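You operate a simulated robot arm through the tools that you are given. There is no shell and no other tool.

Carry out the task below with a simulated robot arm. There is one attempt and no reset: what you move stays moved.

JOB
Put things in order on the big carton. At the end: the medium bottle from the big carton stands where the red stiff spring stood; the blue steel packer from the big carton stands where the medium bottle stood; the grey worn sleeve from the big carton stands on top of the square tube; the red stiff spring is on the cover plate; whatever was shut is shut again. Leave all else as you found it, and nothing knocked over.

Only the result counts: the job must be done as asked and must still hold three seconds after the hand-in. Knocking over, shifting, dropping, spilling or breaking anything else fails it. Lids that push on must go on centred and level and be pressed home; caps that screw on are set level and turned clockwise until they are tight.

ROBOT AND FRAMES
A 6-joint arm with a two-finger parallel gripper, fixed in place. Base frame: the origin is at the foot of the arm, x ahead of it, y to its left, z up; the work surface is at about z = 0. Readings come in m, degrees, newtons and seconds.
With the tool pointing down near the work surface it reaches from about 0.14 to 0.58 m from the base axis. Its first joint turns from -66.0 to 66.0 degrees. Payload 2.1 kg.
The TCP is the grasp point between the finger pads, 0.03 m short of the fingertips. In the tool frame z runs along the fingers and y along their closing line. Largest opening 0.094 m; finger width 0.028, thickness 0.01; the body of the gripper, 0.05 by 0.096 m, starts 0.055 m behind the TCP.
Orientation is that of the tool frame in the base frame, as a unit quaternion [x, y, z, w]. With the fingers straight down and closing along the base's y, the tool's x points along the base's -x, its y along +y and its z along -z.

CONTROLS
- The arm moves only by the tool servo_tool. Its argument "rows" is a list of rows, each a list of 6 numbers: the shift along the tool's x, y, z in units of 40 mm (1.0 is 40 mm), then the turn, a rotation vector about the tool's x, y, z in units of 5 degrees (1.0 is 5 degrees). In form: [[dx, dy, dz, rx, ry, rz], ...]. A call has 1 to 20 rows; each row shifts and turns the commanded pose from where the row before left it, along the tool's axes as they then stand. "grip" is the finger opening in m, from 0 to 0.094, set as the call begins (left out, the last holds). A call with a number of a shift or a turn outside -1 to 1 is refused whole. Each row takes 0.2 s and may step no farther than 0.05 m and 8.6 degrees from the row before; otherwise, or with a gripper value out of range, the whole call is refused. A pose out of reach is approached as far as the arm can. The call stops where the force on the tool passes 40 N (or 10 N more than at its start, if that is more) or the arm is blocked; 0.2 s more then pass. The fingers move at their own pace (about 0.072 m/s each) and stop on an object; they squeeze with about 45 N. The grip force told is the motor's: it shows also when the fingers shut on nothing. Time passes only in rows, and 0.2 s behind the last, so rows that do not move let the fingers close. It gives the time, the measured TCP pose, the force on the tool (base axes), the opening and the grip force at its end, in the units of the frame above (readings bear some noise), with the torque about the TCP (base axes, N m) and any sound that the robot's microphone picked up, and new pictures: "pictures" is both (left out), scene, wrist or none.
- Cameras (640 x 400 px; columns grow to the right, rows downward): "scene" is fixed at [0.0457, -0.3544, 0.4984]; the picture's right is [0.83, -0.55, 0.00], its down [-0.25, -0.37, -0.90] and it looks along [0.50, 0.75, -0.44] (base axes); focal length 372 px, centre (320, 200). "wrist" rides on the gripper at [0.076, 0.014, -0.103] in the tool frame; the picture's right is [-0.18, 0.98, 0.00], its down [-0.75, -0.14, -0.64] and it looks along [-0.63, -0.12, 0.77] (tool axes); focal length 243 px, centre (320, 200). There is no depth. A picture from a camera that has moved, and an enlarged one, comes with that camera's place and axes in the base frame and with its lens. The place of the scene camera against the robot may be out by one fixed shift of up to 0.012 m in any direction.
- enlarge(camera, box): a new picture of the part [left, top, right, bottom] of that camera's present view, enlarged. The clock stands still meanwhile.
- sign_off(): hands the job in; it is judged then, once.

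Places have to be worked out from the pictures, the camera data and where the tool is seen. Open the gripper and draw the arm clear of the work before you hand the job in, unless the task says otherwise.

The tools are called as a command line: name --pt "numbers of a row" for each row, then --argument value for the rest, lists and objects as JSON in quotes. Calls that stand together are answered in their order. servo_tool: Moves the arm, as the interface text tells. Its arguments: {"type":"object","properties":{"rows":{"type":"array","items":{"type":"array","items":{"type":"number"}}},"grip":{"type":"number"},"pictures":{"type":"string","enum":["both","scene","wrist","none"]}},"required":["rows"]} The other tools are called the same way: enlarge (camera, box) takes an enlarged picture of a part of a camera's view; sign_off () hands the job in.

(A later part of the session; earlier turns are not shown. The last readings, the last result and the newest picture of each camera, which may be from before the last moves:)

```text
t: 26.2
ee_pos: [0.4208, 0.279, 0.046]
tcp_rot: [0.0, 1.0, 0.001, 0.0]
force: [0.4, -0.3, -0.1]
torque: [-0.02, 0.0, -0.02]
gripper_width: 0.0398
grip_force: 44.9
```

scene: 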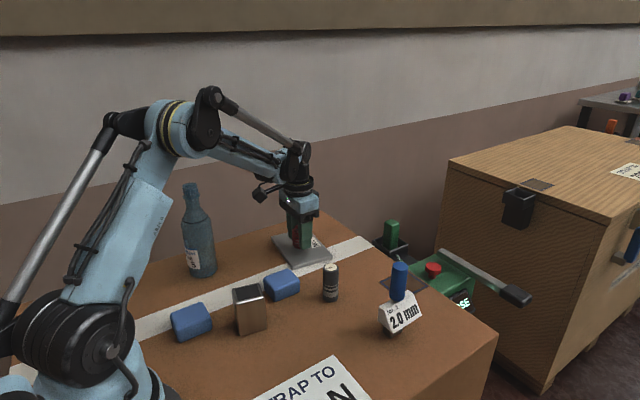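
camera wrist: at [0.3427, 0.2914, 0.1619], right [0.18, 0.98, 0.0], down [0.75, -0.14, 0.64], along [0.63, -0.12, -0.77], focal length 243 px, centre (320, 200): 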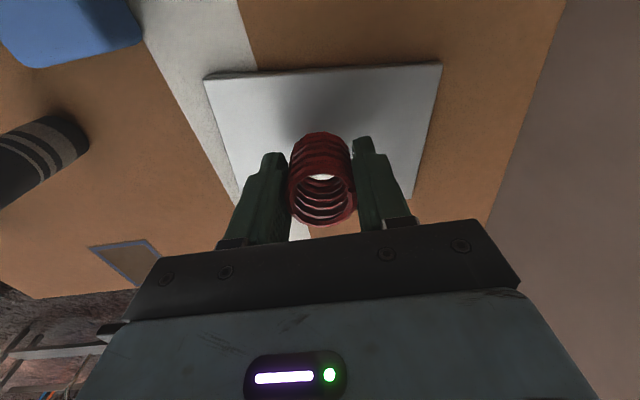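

servo_tool --pt "0 0 0.025 0 0 0" --pt "0 0 0 0 0 0" --pictures "none"

servo_tool --pt "0 0 0.025 0 0 0" --pt "0 0 0 0 0 0" --pictures "scene"

enlarge --camera "scene" --box '[270, 210, 340, 270]'

```text
t: 26.8
ee_pos: [0.4212, 0.2779, 0.0444]
tcp_rot: [0.0, 1.0, 0.001, 0.001]
force: [1.0, -0.9, 27.5]
torque: [-0.3, 0.08, -0.16]
gripper_width: 0.0399
grip_force: 44.4
```

```text
t: 27.4
ee_pos: [0.4196, 0.2774, 0.0423]
tcp_rot: [0.001, 1.0, 0.001, 0.002]
force: [2.0, 0.6, 23.8]
torque: [-0.09, -0.2, -0.07]
gripper_width: 0.0399
grip_force: 45.1
```

scene: 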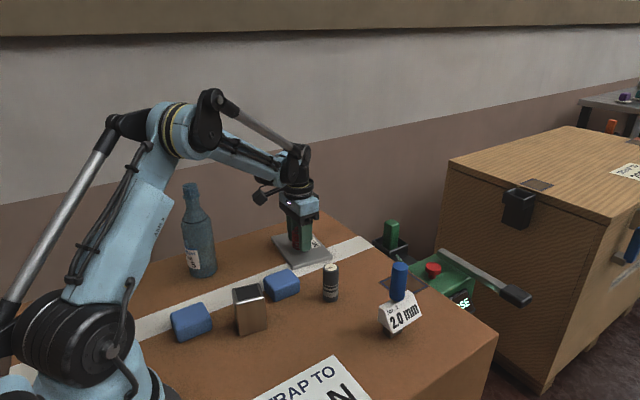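

```text
6.67 times, centred on (305, 240) of scene
camera zoom: at [0.0456, -0.3545, 0.4984], right [0.83, -0.55, 0.0], down [-0.25, -0.37, -0.9], along [0.5, 0.75, -0.44], focal length 2477 px, centre (420, -67)
```

zoom: 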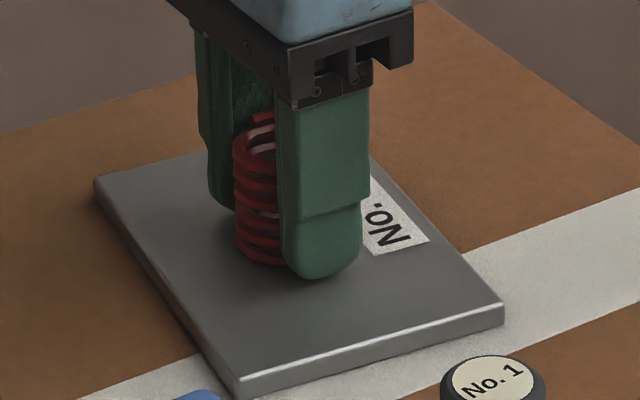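

Contact shows about 25 N, so the spring is resting on the plate. I ease off a little and open the fingers.

servo_tool --pt "0 0 -0.02 0 0 0" --pt "0 0 0 0 0 0" --pictures "none"

servo_tool --pt "0 0 0 0 0 0" --pt "0 0 0 0 0 0" --pt "0 0 0 0 0 0" --grip 0.07

```text
t: 28.0
ee_pos: [0.4202, 0.2778, 0.0432]
tcp_rot: [-0.001, 1.0, 0.0, 0.0]
force: [-0.5, 0.2, -0.6]
torque: [0.01, -0.02, 0.02]
gripper_width: 0.0398
grip_force: 45.1
```

```text
t: 28.8
ee_pos: [0.4204, 0.2776, 0.0434]
tcp_rot: [-0.001, 1.0, 0.001, -0.001]
force: [-0.1, 0.0, -0.3]
torque: [0.04, 0.02, 0.0]
gripper_width: 0.0702
grip_force: 0.0
camera wrist: at [0.3436, 0.2909, 0.1447], right [0.18, 0.98, 0.0], down [0.75, -0.14, 0.64], along [0.63, -0.12, -0.77], focal length 243 px, centre (320, 200)
```

scene: 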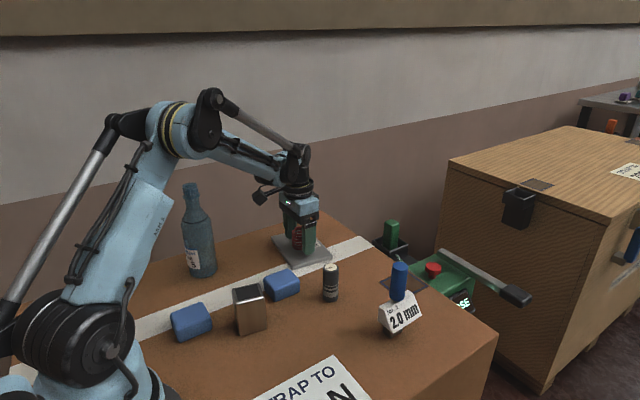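
wrist: 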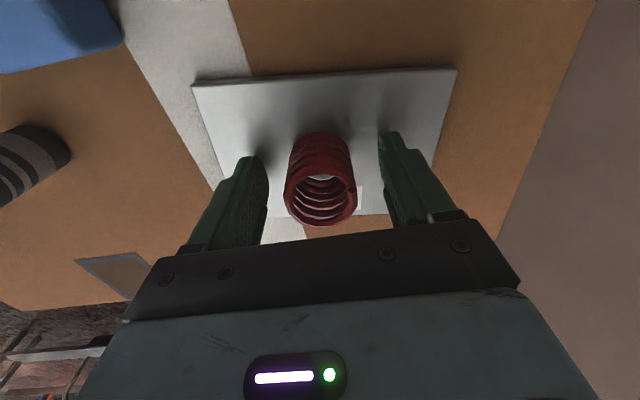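

The spring stands on the plate. I rise clear and move toward the dark sleeve to locate it.

servo_tool --pt "0 0 -0.3 0 0 0" --pt "0 0 -0.8 0 0 0" --pt "0 0 -0.9 0 0 0" --pt "0 0 -0.9 0 0 0" --pt "0 0 -0.6 0 0 0" --pt "0.3 -0.88 -0.1 0 0 0" --pt "0.3 -0.88 -0.1 0 0 0" --pt "0.3 -0.88 -0.1 0 0 0" --pt "0.3 -0.88 -0.1 0 0 0" --pt "0.3 -0.88 -0.1 0 0 0" --pt "0 0 0 0 0 0"

enlarge --camera "wrist" --box '[220, 40, 420, 180]'

enlarge --camera "scene" --box '[260, 200, 360, 280]'

```text
t: 31.2
ee_pos: [0.3596, 0.1008, 0.203]
tcp_rot: [-0.001, 1.0, 0.001, 0.0]
force: [1.1, -0.1, 0.9]
torque: [0.0, 0.01, 0.03]
gripper_width: 0.0698
grip_force: 0.0
camera wrist: at [0.2836, 0.1148, 0.3042], right [0.18, 0.98, 0.0], down [0.75, -0.14, 0.64], along [0.63, -0.12, -0.77], focal length 243 px, centre (320, 200)
```

scene: 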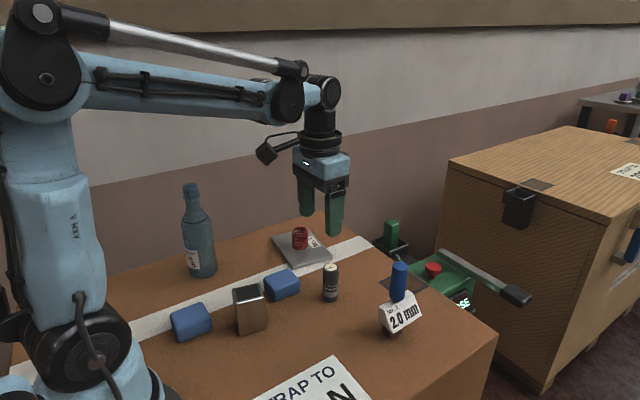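
wrist: 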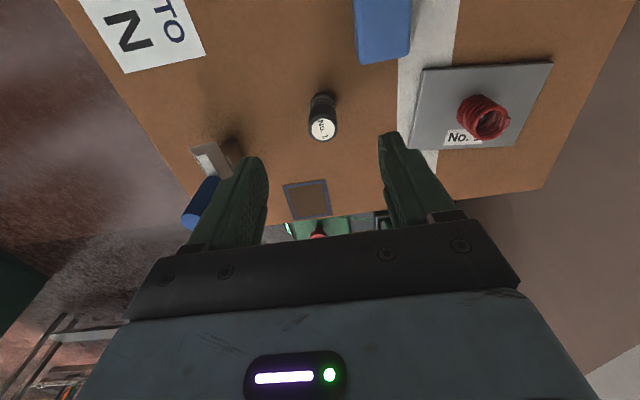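

```text
2.86 times, centred on (320, 110) of wrist
camera zoom: at [0.2836, 0.1148, 0.3042], right [0.18, 0.98, 0.0], down [0.75, -0.14, 0.64], along [0.63, -0.12, -0.77], focal length 693 px, centre (320, 457)
```

zoom: 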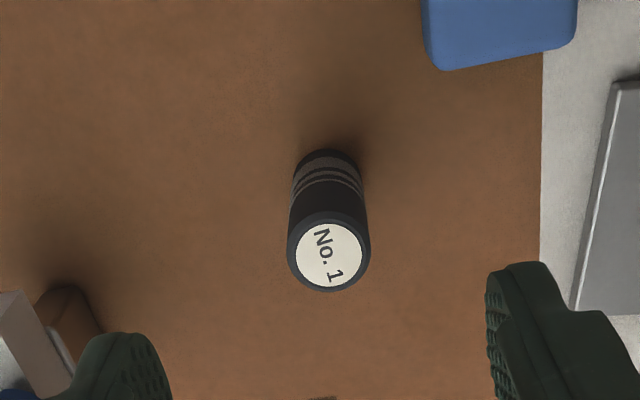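

```text
5.00 times, centred on (310, 240) of scene
camera zoom: at [0.0456, -0.3545, 0.4984], right [0.83, -0.55, 0.0], down [-0.25, -0.37, -0.9], along [0.5, 0.75, -0.44], focal length 1858 px, centre (370, 0)
```

zoom: 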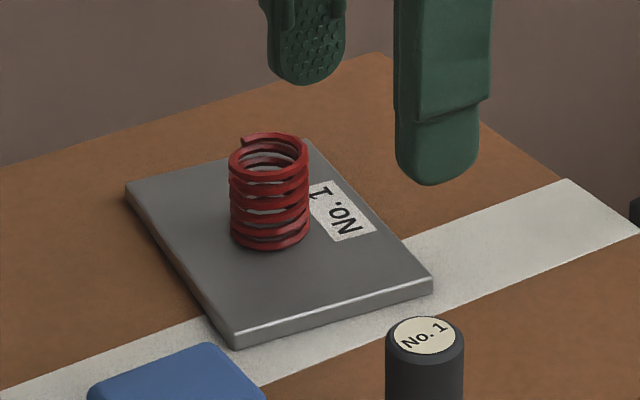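

The spring stands upright on the plate. The sleeve's base works out at (0.3815, 0.099), about 29 mm across and 75 mm tall, so I move above it.

servo_tool --pt "-0.27 -0.02 0.6 0 0 0" --pt "-0.27 -0.02 0.6 0 0 0" --pt "0 0 0.4 0 0 0" --pt "0 0 0 0 0 0" --pictures "wrist"

enlarge --camera "wrist" --box '[220, 60, 420, 220]'

```text
t: 32.2
ee_pos: [0.3821, 0.0994, 0.1373]
tcp_rot: [0.0, 1.0, 0.001, 0.0]
force: [0.4, -0.1, 0.3]
torque: [-0.03, -0.03, 0.02]
gripper_width: 0.0698
grip_force: 0.0
camera wrist: at [0.3056, 0.1133, 0.2398], right [0.18, 0.98, 0.0], down [0.75, -0.14, 0.64], along [0.63, -0.12, -0.77], focal length 243 px, centre (320, 200)
```

wrist: 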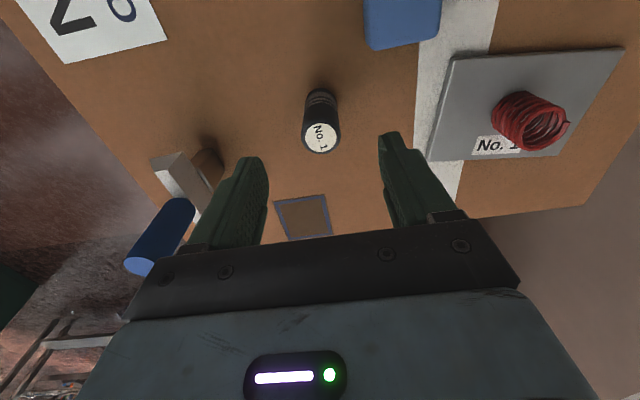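

```text
2.50 times, centred on (320, 140) of wrist
camera zoom: at [0.3056, 0.1133, 0.2398], right [0.18, 0.98, 0.0], down [0.75, -0.14, 0.64], along [0.63, -0.12, -0.77], focal length 606 px, centre (320, 350)
```

zoom: 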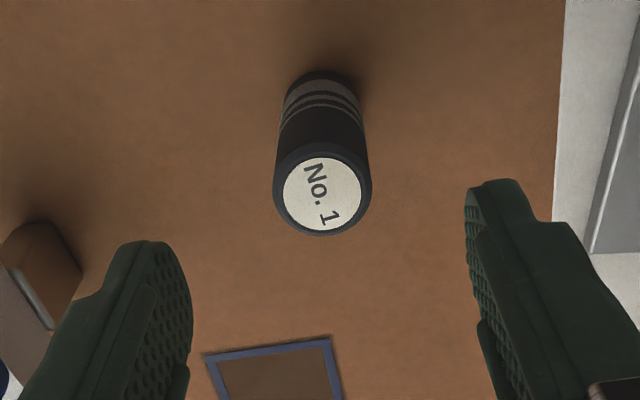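

The sleeve is well centred below the TCP. I descend to grip it at about mid-height.

servo_tool --pt "0.01 0 0.6 0 0 0" --pt "0.01 0 0.6 0 0 0" --pt "0 0 0.5 0 0 0" --pt "0 0 0.35 0 0 0" --pt "0 0 0.1 0 0 0" --pt "0 0 0 0 0 0" --pictures "wrist"

servo_tool --pt "0 0 0 0 0 0" --pt "0 0 0 0 0 0" --pt "0 0 0 0 0 0" --pt "0 0 0 0 0 0" --grip 0.0

```text
t: 33.6
ee_pos: [0.3813, 0.1007, 0.0512]
tcp_rot: [0.0, 1.0, 0.001, -0.001]
force: [0.1, -0.7, -0.1]
torque: [0.0, 0.0, 0.02]
gripper_width: 0.0699
grip_force: 0.0
camera wrist: at [0.3046, 0.1135, 0.1536], right [0.18, 0.98, 0.0], down [0.75, -0.14, 0.64], along [0.63, -0.12, -0.77], focal length 243 px, centre (320, 200)
```

wrist: 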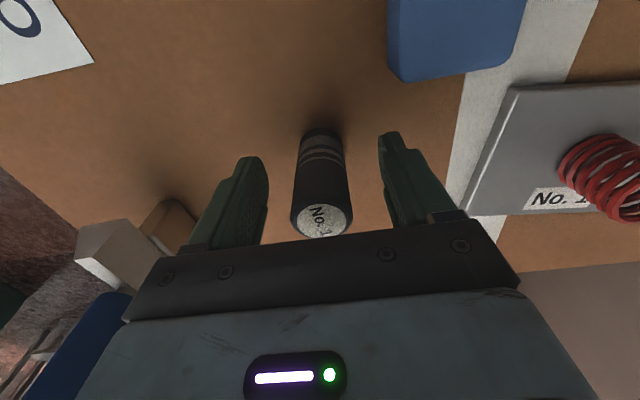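

```text
t: 34.6
ee_pos: [0.3812, 0.1011, 0.053]
tcp_rot: [-0.002, 1.0, 0.001, -0.001]
force: [-0.1, 0.2, 0.0]
torque: [-0.01, -0.01, -0.01]
gripper_width: 0.0299
grip_force: 45.1
camera wrist: at [0.3046, 0.1135, 0.1538], right [0.18, 0.98, 0.0], down [0.75, -0.14, 0.64], along [0.63, -0.12, -0.77], focal length 243 px, centre (320, 200)
```

scene: 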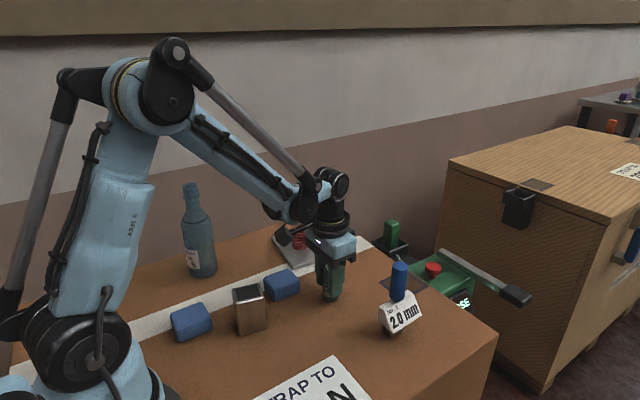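
wrist: 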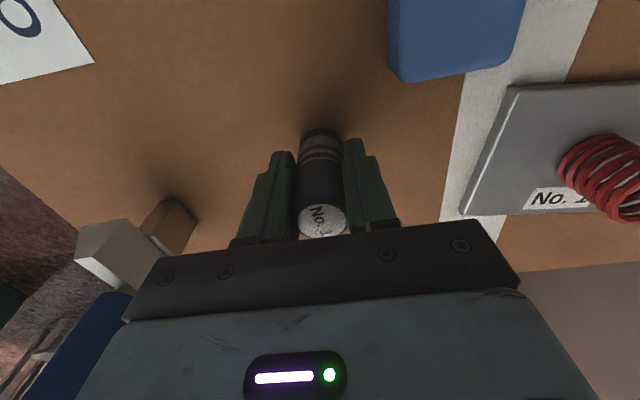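

Gripped at 30 mm. I lift it slowly.

servo_tool --pt "0 0 -0.05 0 0 0" --pt "0 0 -0.1 0 0 0" --pt "0 0 -0.2 0 0 0" --pt "0 0 -0.3 0 0 0" --pt "0 0 -0.4 0 0 0" --pt "0 0 -0.4 0 0 0" --pt "0 0 -0.4 0 0 0" --pt "0 0 -0.4 0 0 0" --pt "0 0 -0.4 0 0 0" --pt "0 0 -0.4 0 0 0" --pt "0 0 -0.3 0 0 0" --pt "0 0 -0.2 0 0 0" --pt "0 0 -0.1 0 0 0" --pt "0 0 0 0 0 0"

```text
t: 37.6
ee_pos: [0.3816, 0.1011, 0.1986]
tcp_rot: [-0.001, 1.0, 0.001, 0.0]
force: [-0.2, 0.3, -0.6]
torque: [-0.02, -0.03, -0.03]
gripper_width: 0.0296
grip_force: 45.0
camera wrist: at [0.305, 0.1137, 0.3003], right [0.18, 0.98, 0.0], down [0.75, -0.14, 0.64], along [0.63, -0.12, -0.77], focal length 243 px, centre (320, 200)
```

scene: 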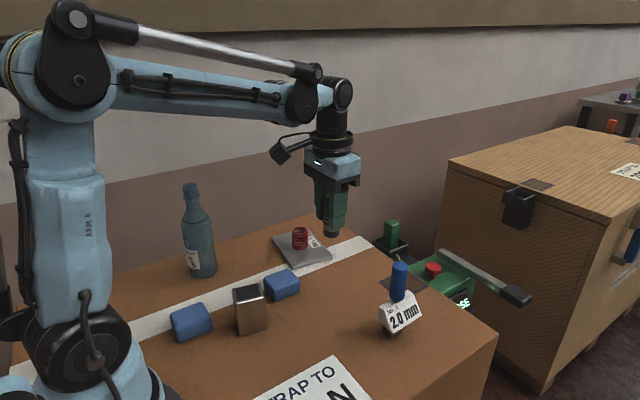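
wrist: 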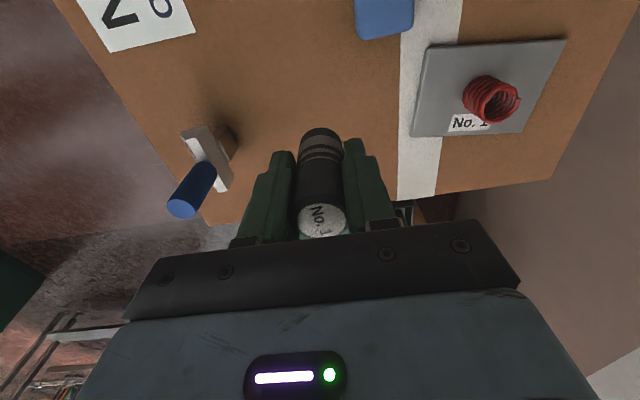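

The sleeve is held firmly. I carry it slowly toward the square tube, keeping it about 6 cm above the tube's top.

servo_tool --pt "0.1 0.0 0 0 0 0" --pt "0.25 0.05 0 0 0 0" --pt "0.4 0.05 0 0 0 0" --pt "0.4 0.05 0 0 0 0" --pt "0.4 0.05 0 0 0 0" --pt "0.4 0.05 0 0 0 0" --pt "0.4 0.05 0 0 0 0" --pt "0.4 0.05 0 0 0 0" --pt "0.4 0.05 0 0 0 0" --pt "0.3 0.05 0 0 0 0" --pt "0.15 0.0 0 0 0 0" --pt "0 0 0 0 0 0"

enlarge --camera "wrist" --box '[200, 0, 440, 160]'

enlarge --camera "scene" --box '[190, 190, 310, 340]'

```text
t: 40.2
ee_pos: [0.238, 0.1181, 0.1985]
tcp_rot: [0.0, 1.0, 0.001, -0.001]
force: [-0.2, -0.3, -0.2]
torque: [0.0, -0.01, 0.02]
gripper_width: 0.0294
grip_force: 44.8
camera wrist: at [0.1609, 0.1314, 0.3007], right [0.18, 0.98, 0.0], down [0.75, -0.14, 0.64], along [0.63, -0.12, -0.77], focal length 243 px, centre (320, 200)
```

scene: 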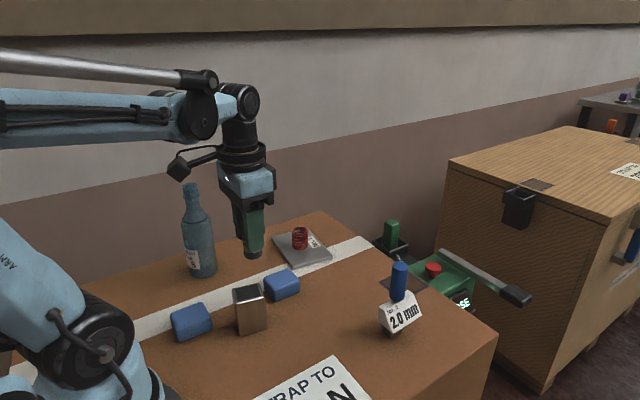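
wrist: 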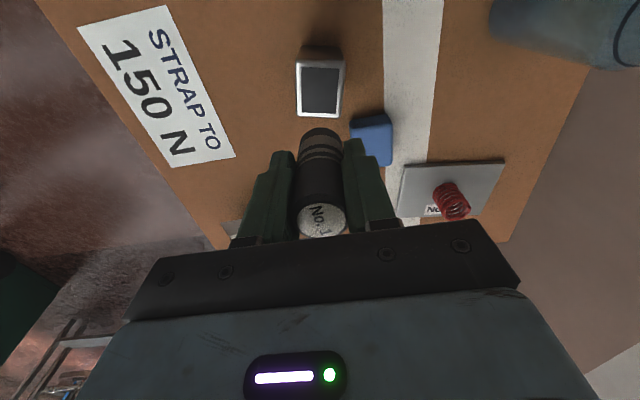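

```text
2.50 times, centred on (320, 80) of wrist
camera zoom: at [0.1609, 0.1314, 0.3007], right [0.18, 0.98, 0.0], down [0.75, -0.14, 0.64], along [0.63, -0.12, -0.77], focal length 606 px, centre (320, 500)
```

zoom: 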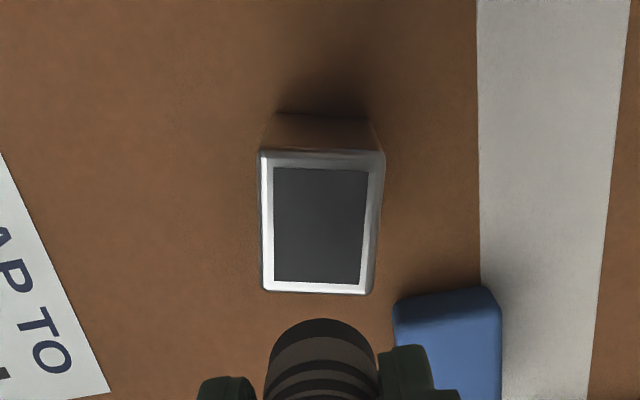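

```text
2.67 times, centred on (250, 265) of scene
camera zoom: at [0.0457, -0.3544, 0.4984], right [0.83, -0.55, 0.0], down [-0.25, -0.37, -0.9], along [0.5, 0.75, -0.44], focal length 991 px, centre (507, 27)
```

zoom: 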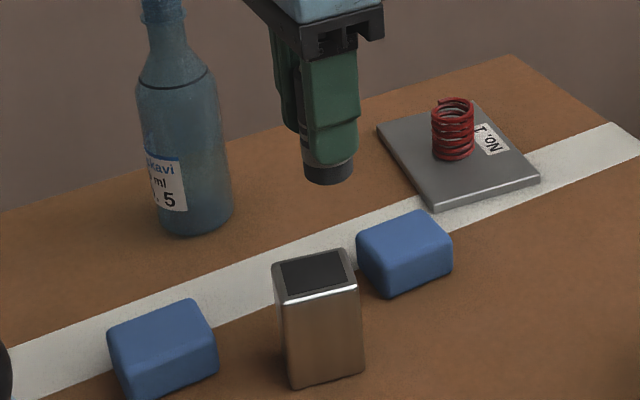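

The tube's top face is centred at about (0.221, 0.120) with its top near z = 0.08–0.085. I centre the sleeve over it and lower to about 1–1.5 cm above.

servo_tool --pt "0.14 0.02 0 0 0 0" --pt "0.2 0.03 0 0 0 0" --pt "0.08 0.0 0 0 0 0" --pt "0 0 0.2 0 0 0" --pt "0 0 0.3 0 0 0" --pt "0 0 0.3 0 0 0" --pt "0 0 0.25 0 0 0" --pt "0 0 0.1 0 0 0" --pt "0 0 0 0 0 0"

enlarge --camera "scene" --box '[200, 220, 300, 340]'

enlarge --camera "wrist" --box '[220, 20, 420, 180]'

```text
t: 42.2
ee_pos: [0.2214, 0.12, 0.1517]
tcp_rot: [-0.001, 1.0, 0.002, 0.0]
force: [0.4, 0.3, -0.5]
torque: [0.0, 0.02, -0.01]
gripper_width: 0.0292
grip_force: 45.2
camera wrist: at [0.1444, 0.1334, 0.2545], right [0.18, 0.98, 0.0], down [0.75, -0.14, 0.64], along [0.63, -0.12, -0.77], focal length 243 px, centre (320, 200)
```

scene: 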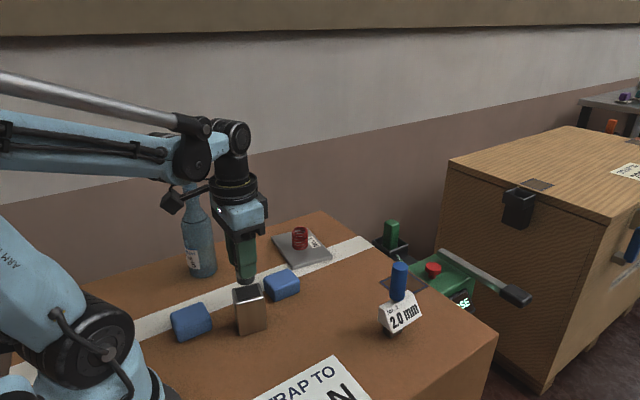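
wrist: 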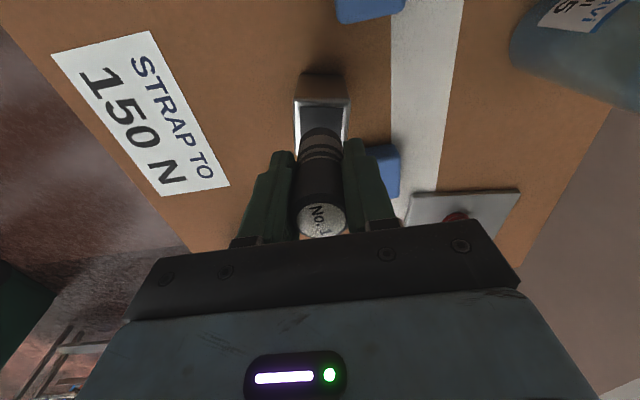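

```text
3.33 times, centred on (250, 280) of scene
camera zoom: at [0.0457, -0.3544, 0.4984], right [0.83, -0.55, 0.0], down [-0.25, -0.37, -0.9], along [0.5, 0.75, -0.44], focal length 1238 px, centre (553, -67)
```

zoom: 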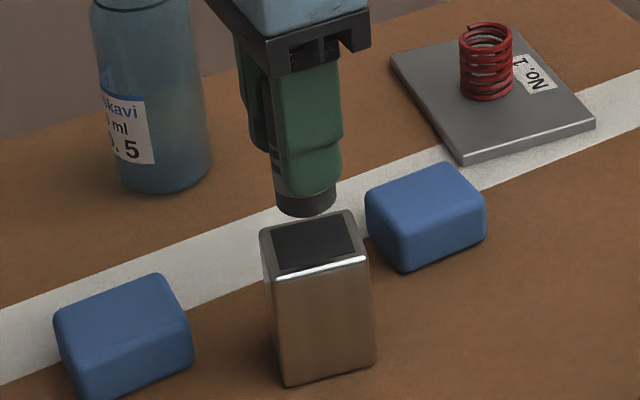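

```text
2.50 times, centred on (320, 100) of wrist
camera zoom: at [0.1444, 0.1334, 0.2545], right [0.18, 0.98, 0.0], down [0.75, -0.14, 0.64], along [0.63, -0.12, -0.77], focal length 606 px, centre (320, 450)
```

zoom: 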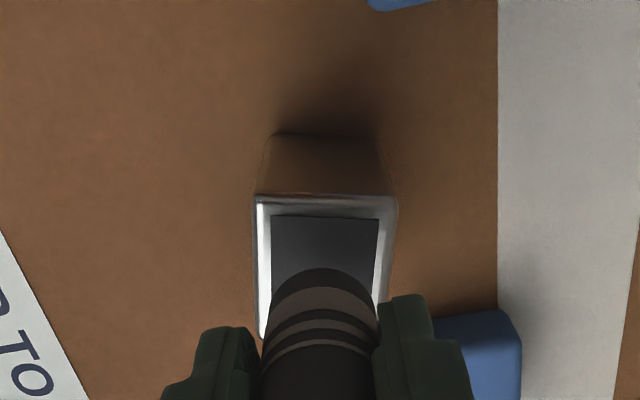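

Combining both views, the tube top is near z = 0.075 and centred around (0.223, 0.120), so I nudge 1.5 mm in x. Then I lower until just above it.

servo_tool --pt "-0.035 0 0 0 0 0" --pt "0 0 0.1 0 0 0" --pt "0 0 0.15 0 0 0" --pt "0 0 0.1 0 0 0" --pt "0 0 0.05 0 0 0" --pt "0 0 0 0 0 0"

enlarge --camera "scene" --box '[210, 250, 290, 330]'

enlarge --camera "wrist" --box '[240, 40, 400, 160]'

```text
t: 43.6
ee_pos: [0.223, 0.1199, 0.137]
tcp_rot: [0.0, 1.0, 0.001, 0.0]
force: [-0.8, -0.2, -0.6]
torque: [0.0, -0.01, -0.04]
gripper_width: 0.0294
grip_force: 45.1
camera wrist: at [0.1458, 0.1333, 0.2385], right [0.18, 0.98, 0.0], down [0.75, -0.14, 0.64], along [0.63, -0.12, -0.77], focal length 243 px, centre (320, 200)
```

scene: 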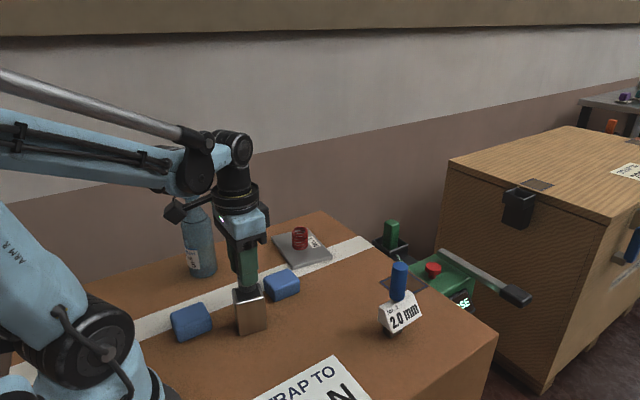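
wrist: 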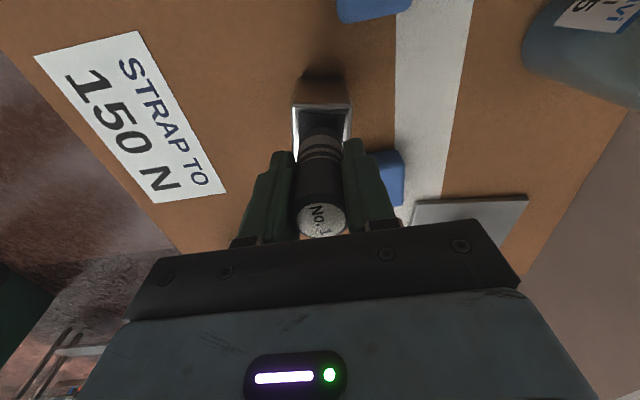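

```text
5.00 times, centred on (250, 290) of scene
camera zoom: at [0.0457, -0.3544, 0.4984], right [0.83, -0.55, 0.0], down [-0.25, -0.37, -0.9], along [0.5, 0.75, -0.44], focal length 1858 px, centre (670, -250)
```

zoom: 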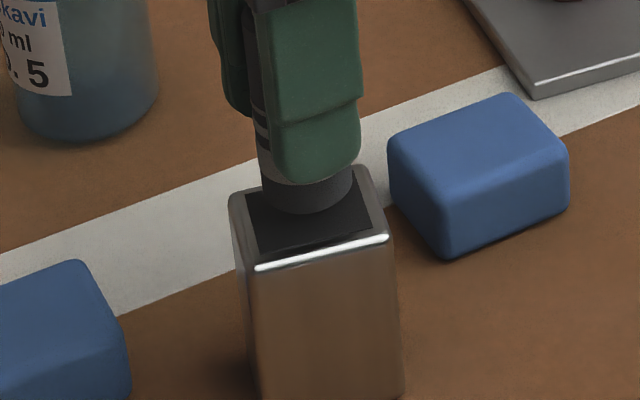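

```text
3.33 times, centred on (320, 100) of wrist
camera zoom: at [0.1458, 0.1333, 0.2385], right [0.18, 0.98, 0.0], down [0.75, -0.14, 0.64], along [0.63, -0.12, -0.77], focal length 809 px, centre (320, 533)
```

zoom: 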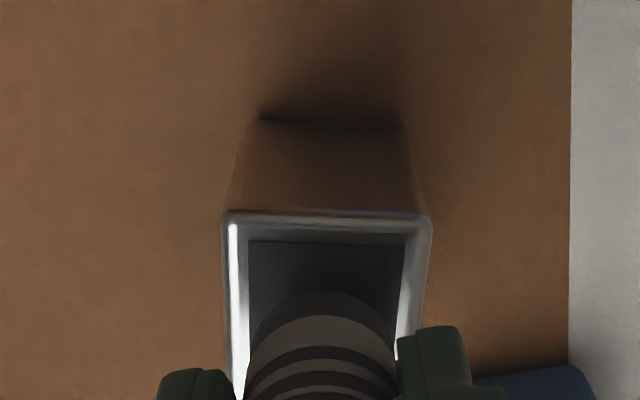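

There is still roughly a 1 cm gap and the sleeve looks close to central. I lower 5 mm more and check again.

servo_tool --pt "0 0 0.06 0 0 0" --pt "0 0 0.065 0 0 0" --pt "0 0 0 0 0 0" --pictures "wrist"

enlarge --camera "scene" --box '[210, 250, 290, 330]'

enlarge --camera "wrist" --box '[240, 40, 400, 160]'

```text
t: 44.4
ee_pos: [0.2221, 0.1195, 0.1316]
tcp_rot: [-0.001, 1.0, 0.001, 0.0]
force: [0.5, 0.3, -1.3]
torque: [0.01, 0.01, -0.03]
gripper_width: 0.0291
grip_force: 45.5
camera wrist: at [0.1457, 0.1332, 0.2334], right [0.18, 0.98, 0.0], down [0.75, -0.14, 0.64], along [0.63, -0.12, -0.77], focal length 243 px, centre (320, 200)
```

wrist: 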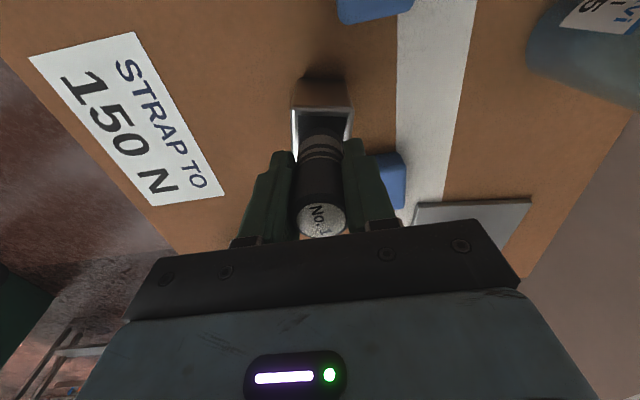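

```text
5.00 times, centred on (250, 290) of scene
camera zoom: at [0.0457, -0.3544, 0.4984], right [0.83, -0.55, 0.0], down [-0.25, -0.37, -0.9], along [0.5, 0.75, -0.44], focal length 1858 px, centre (670, -250)
```

zoom: 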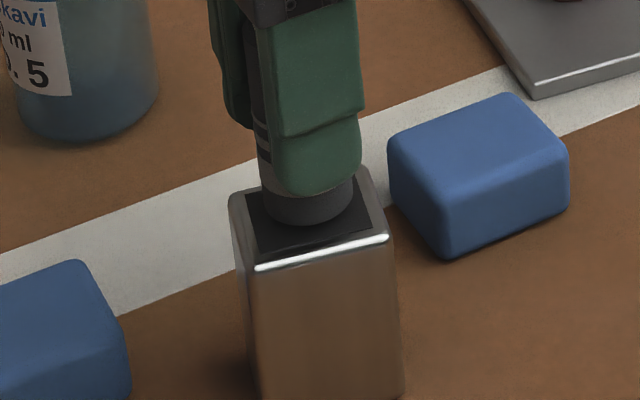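

```text
3.33 times, centred on (320, 100) of wrist
camera zoom: at [0.1457, 0.1332, 0.2334], right [0.18, 0.98, 0.0], down [0.75, -0.14, 0.64], along [0.63, -0.12, -0.77], focal length 809 px, centre (320, 533)
```

zoom: 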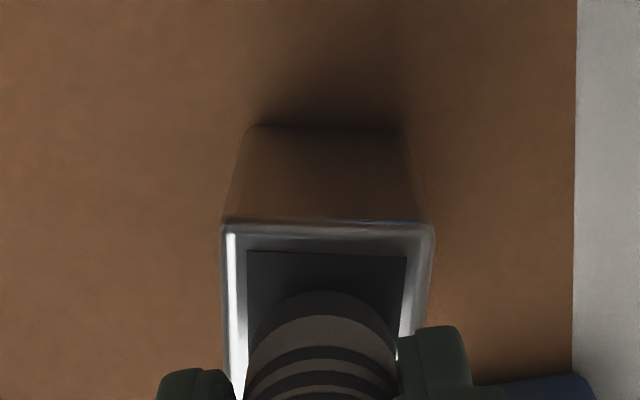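

The gap is now only a few mm. I step down 1 mm at a time until contact.

servo_tool --pt "0 0 0.04 0 0 0" --pt "0 0 0.035 0 0 0" --pt "0 0 0 0 0 0" --pictures "none"

servo_tool --pt "0 0 0.025 0 0 0" --pt "0 0 0 0 0 0" --pictures "none"

enlarge --camera "scene" --box '[210, 250, 290, 330]'

enlarge --camera "wrist" --box '[240, 40, 400, 160]'

```text
t: 45.2
ee_pos: [0.223, 0.1192, 0.1294]
tcp_rot: [-0.001, 1.0, 0.0, -0.001]
force: [-0.7, 0.5, -0.6]
torque: [0.0, 0.02, 0.01]
gripper_width: 0.0293
grip_force: 44.7
```

```text
t: 45.8
ee_pos: [0.2231, 0.1191, 0.128]
tcp_rot: [-0.001, 1.0, 0.001, 0.0]
force: [0.8, 0.3, -0.1]
torque: [0.0, -0.01, 0.02]
gripper_width: 0.0289
grip_force: 44.9
```

```text
5.00 times, centred on (250, 290) of scene
camera zoom: at [0.0457, -0.3544, 0.4984], right [0.83, -0.55, 0.0], down [-0.25, -0.37, -0.9], along [0.5, 0.75, -0.44], focal length 1858 px, centre (670, -250)
```

zoom: 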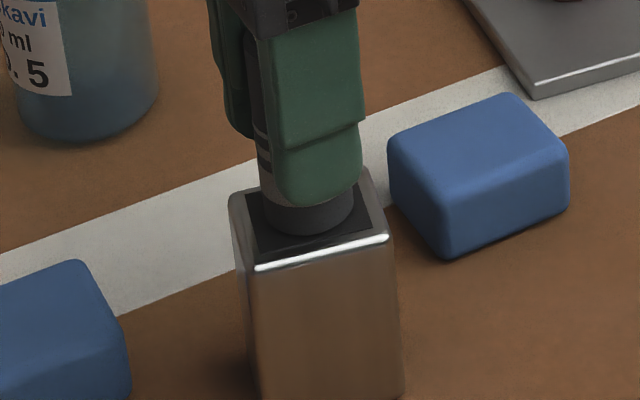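

```text
3.33 times, centred on (320, 100) of wrist
camera zoom: at [0.1456, 0.1333, 0.2293], right [0.18, 0.98, 0.0], down [0.75, -0.14, 0.64], along [0.63, -0.12, -0.77], focal length 809 px, centre (320, 533)
```

zoom: 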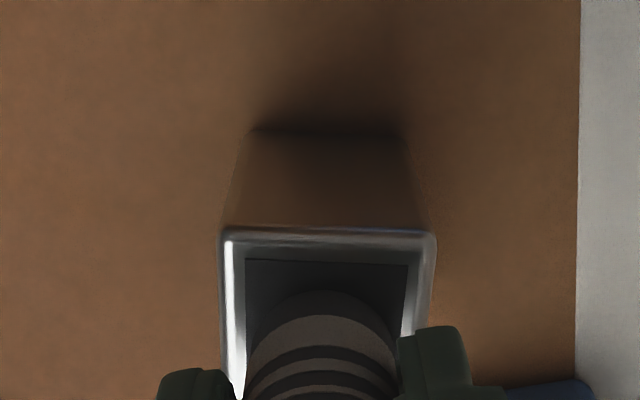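

Sleeve appears central to within 1–3 mm. I continue stepping down until I feel contact.

servo_tool --pt "0.02 0 0.025 0 0 0" --pt "0 0 0 0 0 0" --pictures "none"

servo_tool --pt "0 0 0.025 0 0 0" --pt "0 0 0 0 0 0" --pictures "none"

```text
t: 46.4
ee_pos: [0.2214, 0.12, 0.1264]
tcp_rot: [0.001, 1.0, 0.0, 0.001]
force: [4.6, -0.9, 14.6]
torque: [-0.05, -0.22, -0.01]
gripper_width: 0.0295
grip_force: 45.3
```

```text
t: 46.9
ee_pos: [0.2217, 0.1199, 0.1266]
tcp_rot: [0.0, 1.0, 0.0, -0.001]
force: [-1.8, -0.7, 11.3]
torque: [-0.01, 0.08, -0.01]
gripper_width: 0.029
grip_force: 44.8
stopped in row 2: the force on the tool passed its limit at 44 N (the readings are from after the stop); the commanded pose is now the measured one
```

Contact at z ≈ 0.1265. I ease up slightly and look before releasing.

servo_tool --pt "0 0 -0.012 0 0 0" --pt "0 0 0 0 0 0"

enlarge --camera "scene" --box '[210, 250, 290, 350]'

```text
t: 47.5
ee_pos: [0.2224, 0.1207, 0.127]
tcp_rot: [0.0, 1.0, 0.0, 0.0]
force: [0.1, -1.6, 5.9]
torque: [0.0, 0.07, 0.01]
gripper_width: 0.0292
grip_force: 45.5
camera wrist: at [0.1449, 0.1337, 0.2287], right [0.18, 0.98, 0.0], down [0.75, -0.14, 0.64], along [0.63, -0.12, -0.77], focal length 243 px, centre (320, 200)
```

scene: 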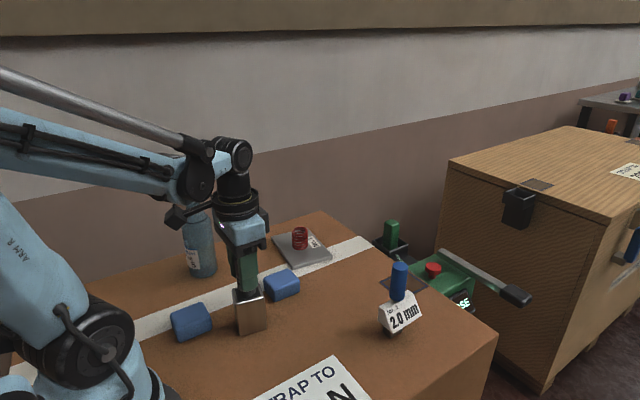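
wrist: 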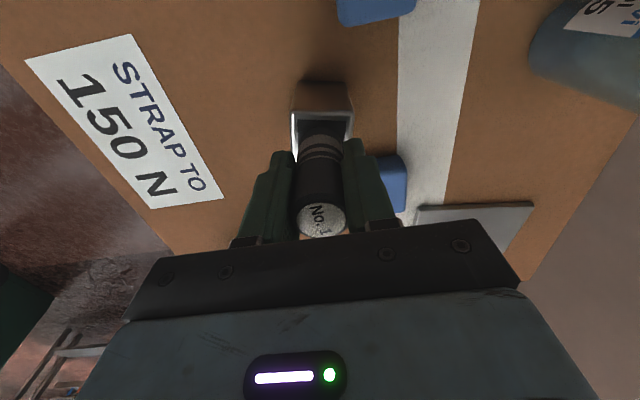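

```text
4.00 times, centred on (250, 300) of scene
camera zoom: at [0.0457, -0.3545, 0.4984], right [0.83, -0.55, 0.0], down [-0.25, -0.37, -0.9], along [0.5, 0.75, -0.44], focal length 1486 px, centre (600, -200)
```

zoom: 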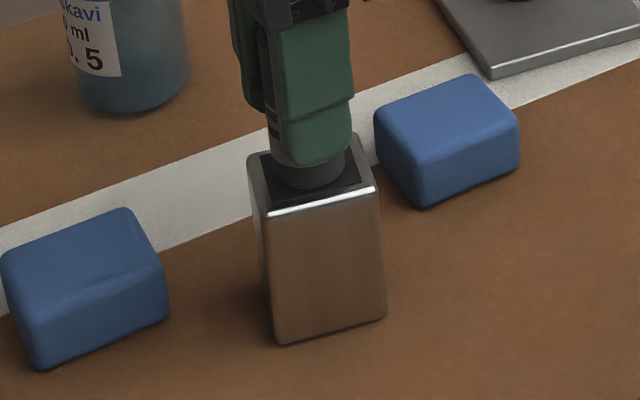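

The sleeve sits within the tube's top. I open the fingers and then rise straight up.

servo_tool --pt "0 0 0 0 0 0" --pt "0 0 0 0 0 0" --pt "0 0 0 0 0 0" --grip 0.07 --pictures "scene"

servo_tool --pt "0 0 -0.2 0 0 0" --pt "0 0 -0.5 0 0 0" --pt "0 0 -0.8 0 0 0" --pt "0 0 -0.8 0 0 0" --pt "0 0 -0.5 0 0 0" --pt "0 0 0 0 0 0"

enlarge --camera "scene" --box '[210, 230, 290, 350]'

```text
t: 48.2
ee_pos: [0.2217, 0.1203, 0.1274]
tcp_rot: [0.0, 1.0, 0.0, 0.0]
force: [-0.6, 0.3, -0.4]
torque: [-0.02, 0.04, 0.01]
gripper_width: 0.0699
grip_force: 0.1
```

scene: 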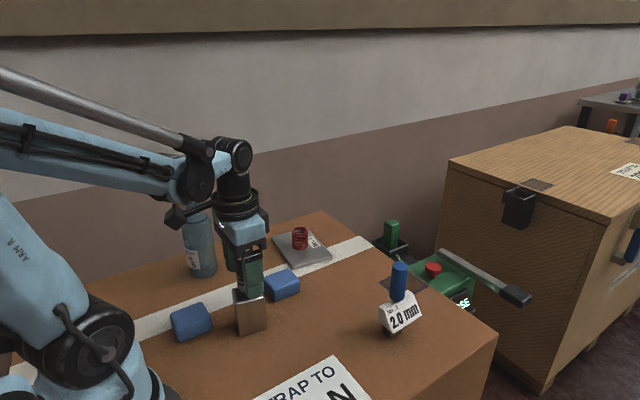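

```text
t: 49.6
ee_pos: [0.221, 0.1212, 0.2399]
tcp_rot: [0.0, 1.0, 0.0, 0.0]
force: [-0.1, 0.3, -0.5]
torque: [-0.01, 0.01, -0.01]
gripper_width: 0.0699
grip_force: 0.0
camera wrist: at [0.1439, 0.1337, 0.3407], right [0.18, 0.98, 0.0], down [0.75, -0.14, 0.64], along [0.63, -0.12, -0.77], focal length 243 px, centre (320, 200)
```

scene: 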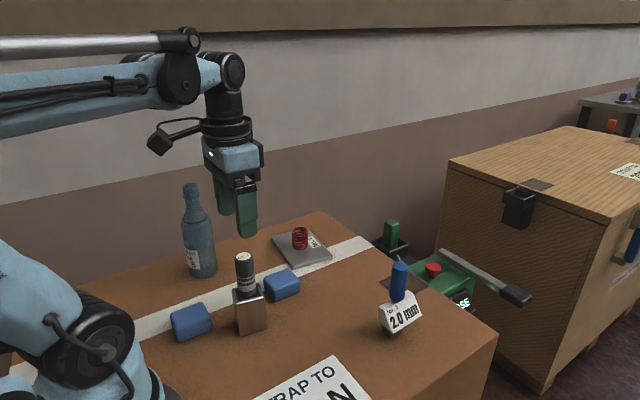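
wrist: 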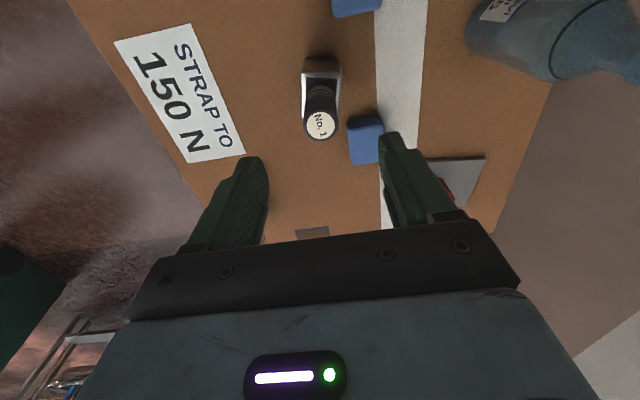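

```text
3.33 times, centred on (250, 290) of scene
camera zoom: at [0.0457, -0.3544, 0.4984], right [0.83, -0.55, 0.0], down [-0.25, -0.37, -0.9], along [0.5, 0.75, -0.44], focal length 1238 px, centre (553, -100)
```

zoom: 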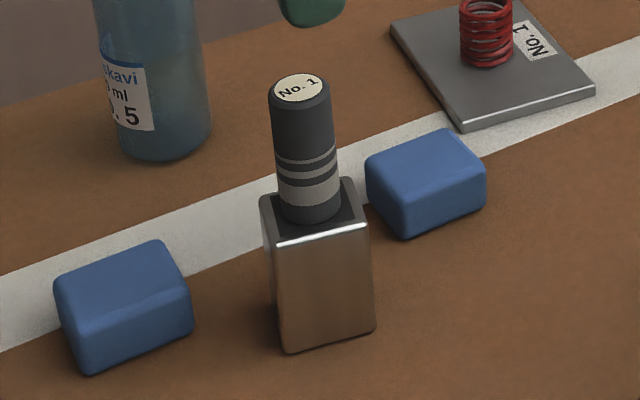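

The sleeve stands cleanly on the square tube. Next is the bottle, so I move the wrist camera near it at a height well above its mouth to locate it.

servo_tool --pt "0.1 0.3 -0.5 0 0 0" --pt "0.1 0.8 -0.5 0 0 0" --pt "0.1 0.8 -0.5 0 0 0" --pt "0.1 0.8 0 0 0 0" --pt "0.1 0.6 0 0 0 0" --pt "0 0 0 0 0 0" --grip 0.08

enlarge --camera "wrist" --box '[300, 0, 540, 200]'

```text
t: 51.0
ee_pos: [0.2025, 0.2512, 0.3001]
tcp_rot: [0.0, 1.0, 0.0, 0.0]
force: [0.4, 0.3, -0.1]
torque: [0.01, -0.02, 0.01]
gripper_width: 0.0799
grip_force: 0.1
camera wrist: at [0.1263, 0.2656, 0.4016], right [0.18, 0.98, 0.0], down [0.75, -0.14, 0.64], along [0.63, -0.12, -0.77], focal length 243 px, centre (320, 200)
```

scene: 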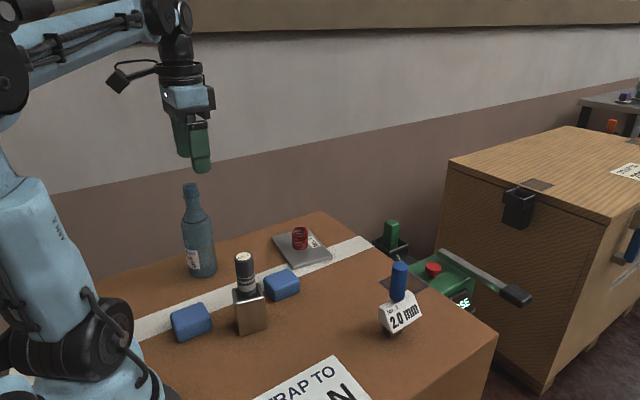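
wrist: 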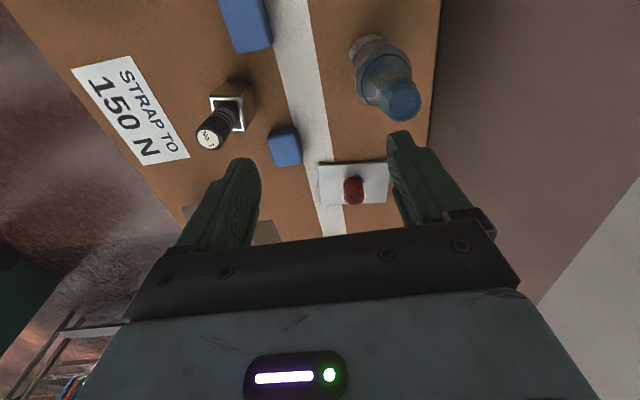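

```text
2.00 times, centred on (420, 100) of wrist
camera zoom: at [0.1263, 0.2656, 0.4016], right [0.18, 0.98, 0.0], down [0.75, -0.14, 0.64], along [0.63, -0.12, -0.77], focal length 485 px, centre (120, 400)
```

zoom: 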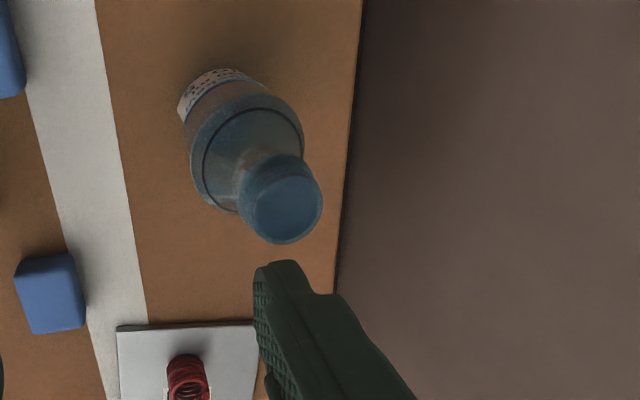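

The bottle is near (0.21, 0.32), but its height is uncertain. I move directly above it, with the fingertips still about 6 cm over the mouth, for a second view to triangulate.

servo_tool --pt "0 0.4 0 0 0 0" --pt "-0.1 0.8 0 0 0 0" --pt "-0.1 0.6 0 0 0 0" --pt "0 0 0 0 0 0" --grip 0.07

enlarge --camera "wrist" --box '[220, 30, 420, 180]'

enlarge --camera "scene" --box '[160, 130, 240, 290]'

```text
t: 52.0
ee_pos: [0.2092, 0.3253, 0.3005]
tcp_rot: [0.0, 1.0, 0.0, 0.0]
force: [0.4, -0.1, -0.3]
torque: [0.03, 0.0, 0.01]
gripper_width: 0.0698
grip_force: 0.0
camera wrist: at [0.1331, 0.3383, 0.4019], right [0.18, 0.98, 0.0], down [0.75, -0.14, 0.64], along [0.63, -0.12, -0.77], focal length 243 px, centre (320, 200)
```

scene: 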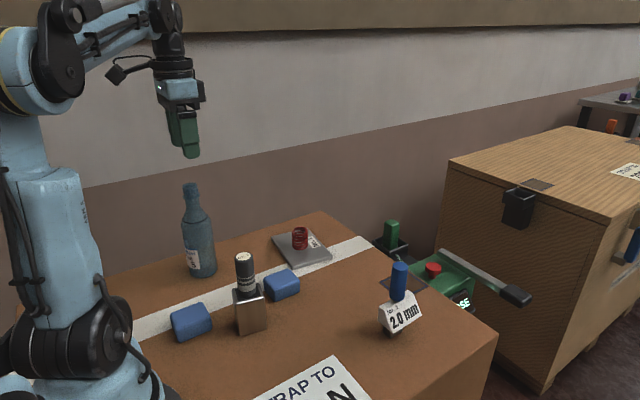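
wrist: 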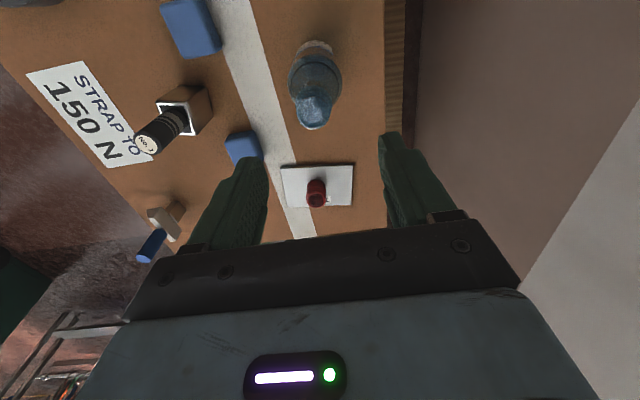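

```text
2.67 times, centred on (320, 105) of wrist
camera zoom: at [0.1331, 0.3383, 0.4019], right [0.18, 0.98, 0.0], down [0.75, -0.14, 0.64], along [0.63, -0.12, -0.77], focal length 647 px, centre (320, 453)
```

zoom: 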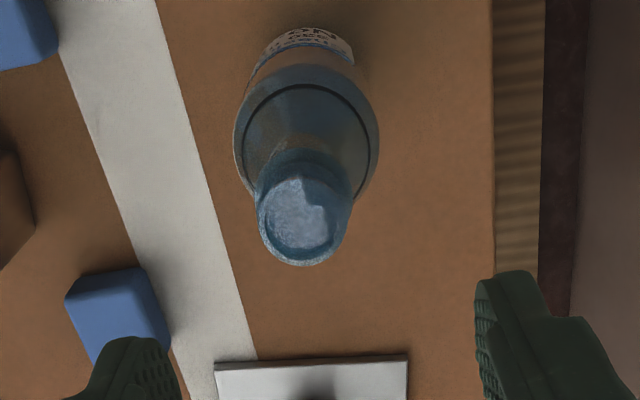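

```text
2.50 times, centred on (200, 210) of scene
camera zoom: at [0.0457, -0.3544, 0.4984], right [0.83, -0.55, 0.0], down [-0.25, -0.37, -0.9], along [0.5, 0.75, -0.44], focal length 929 px, centre (620, 175)
```

zoom: 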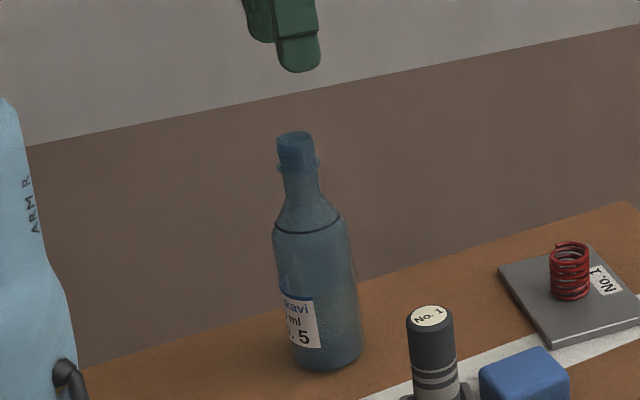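

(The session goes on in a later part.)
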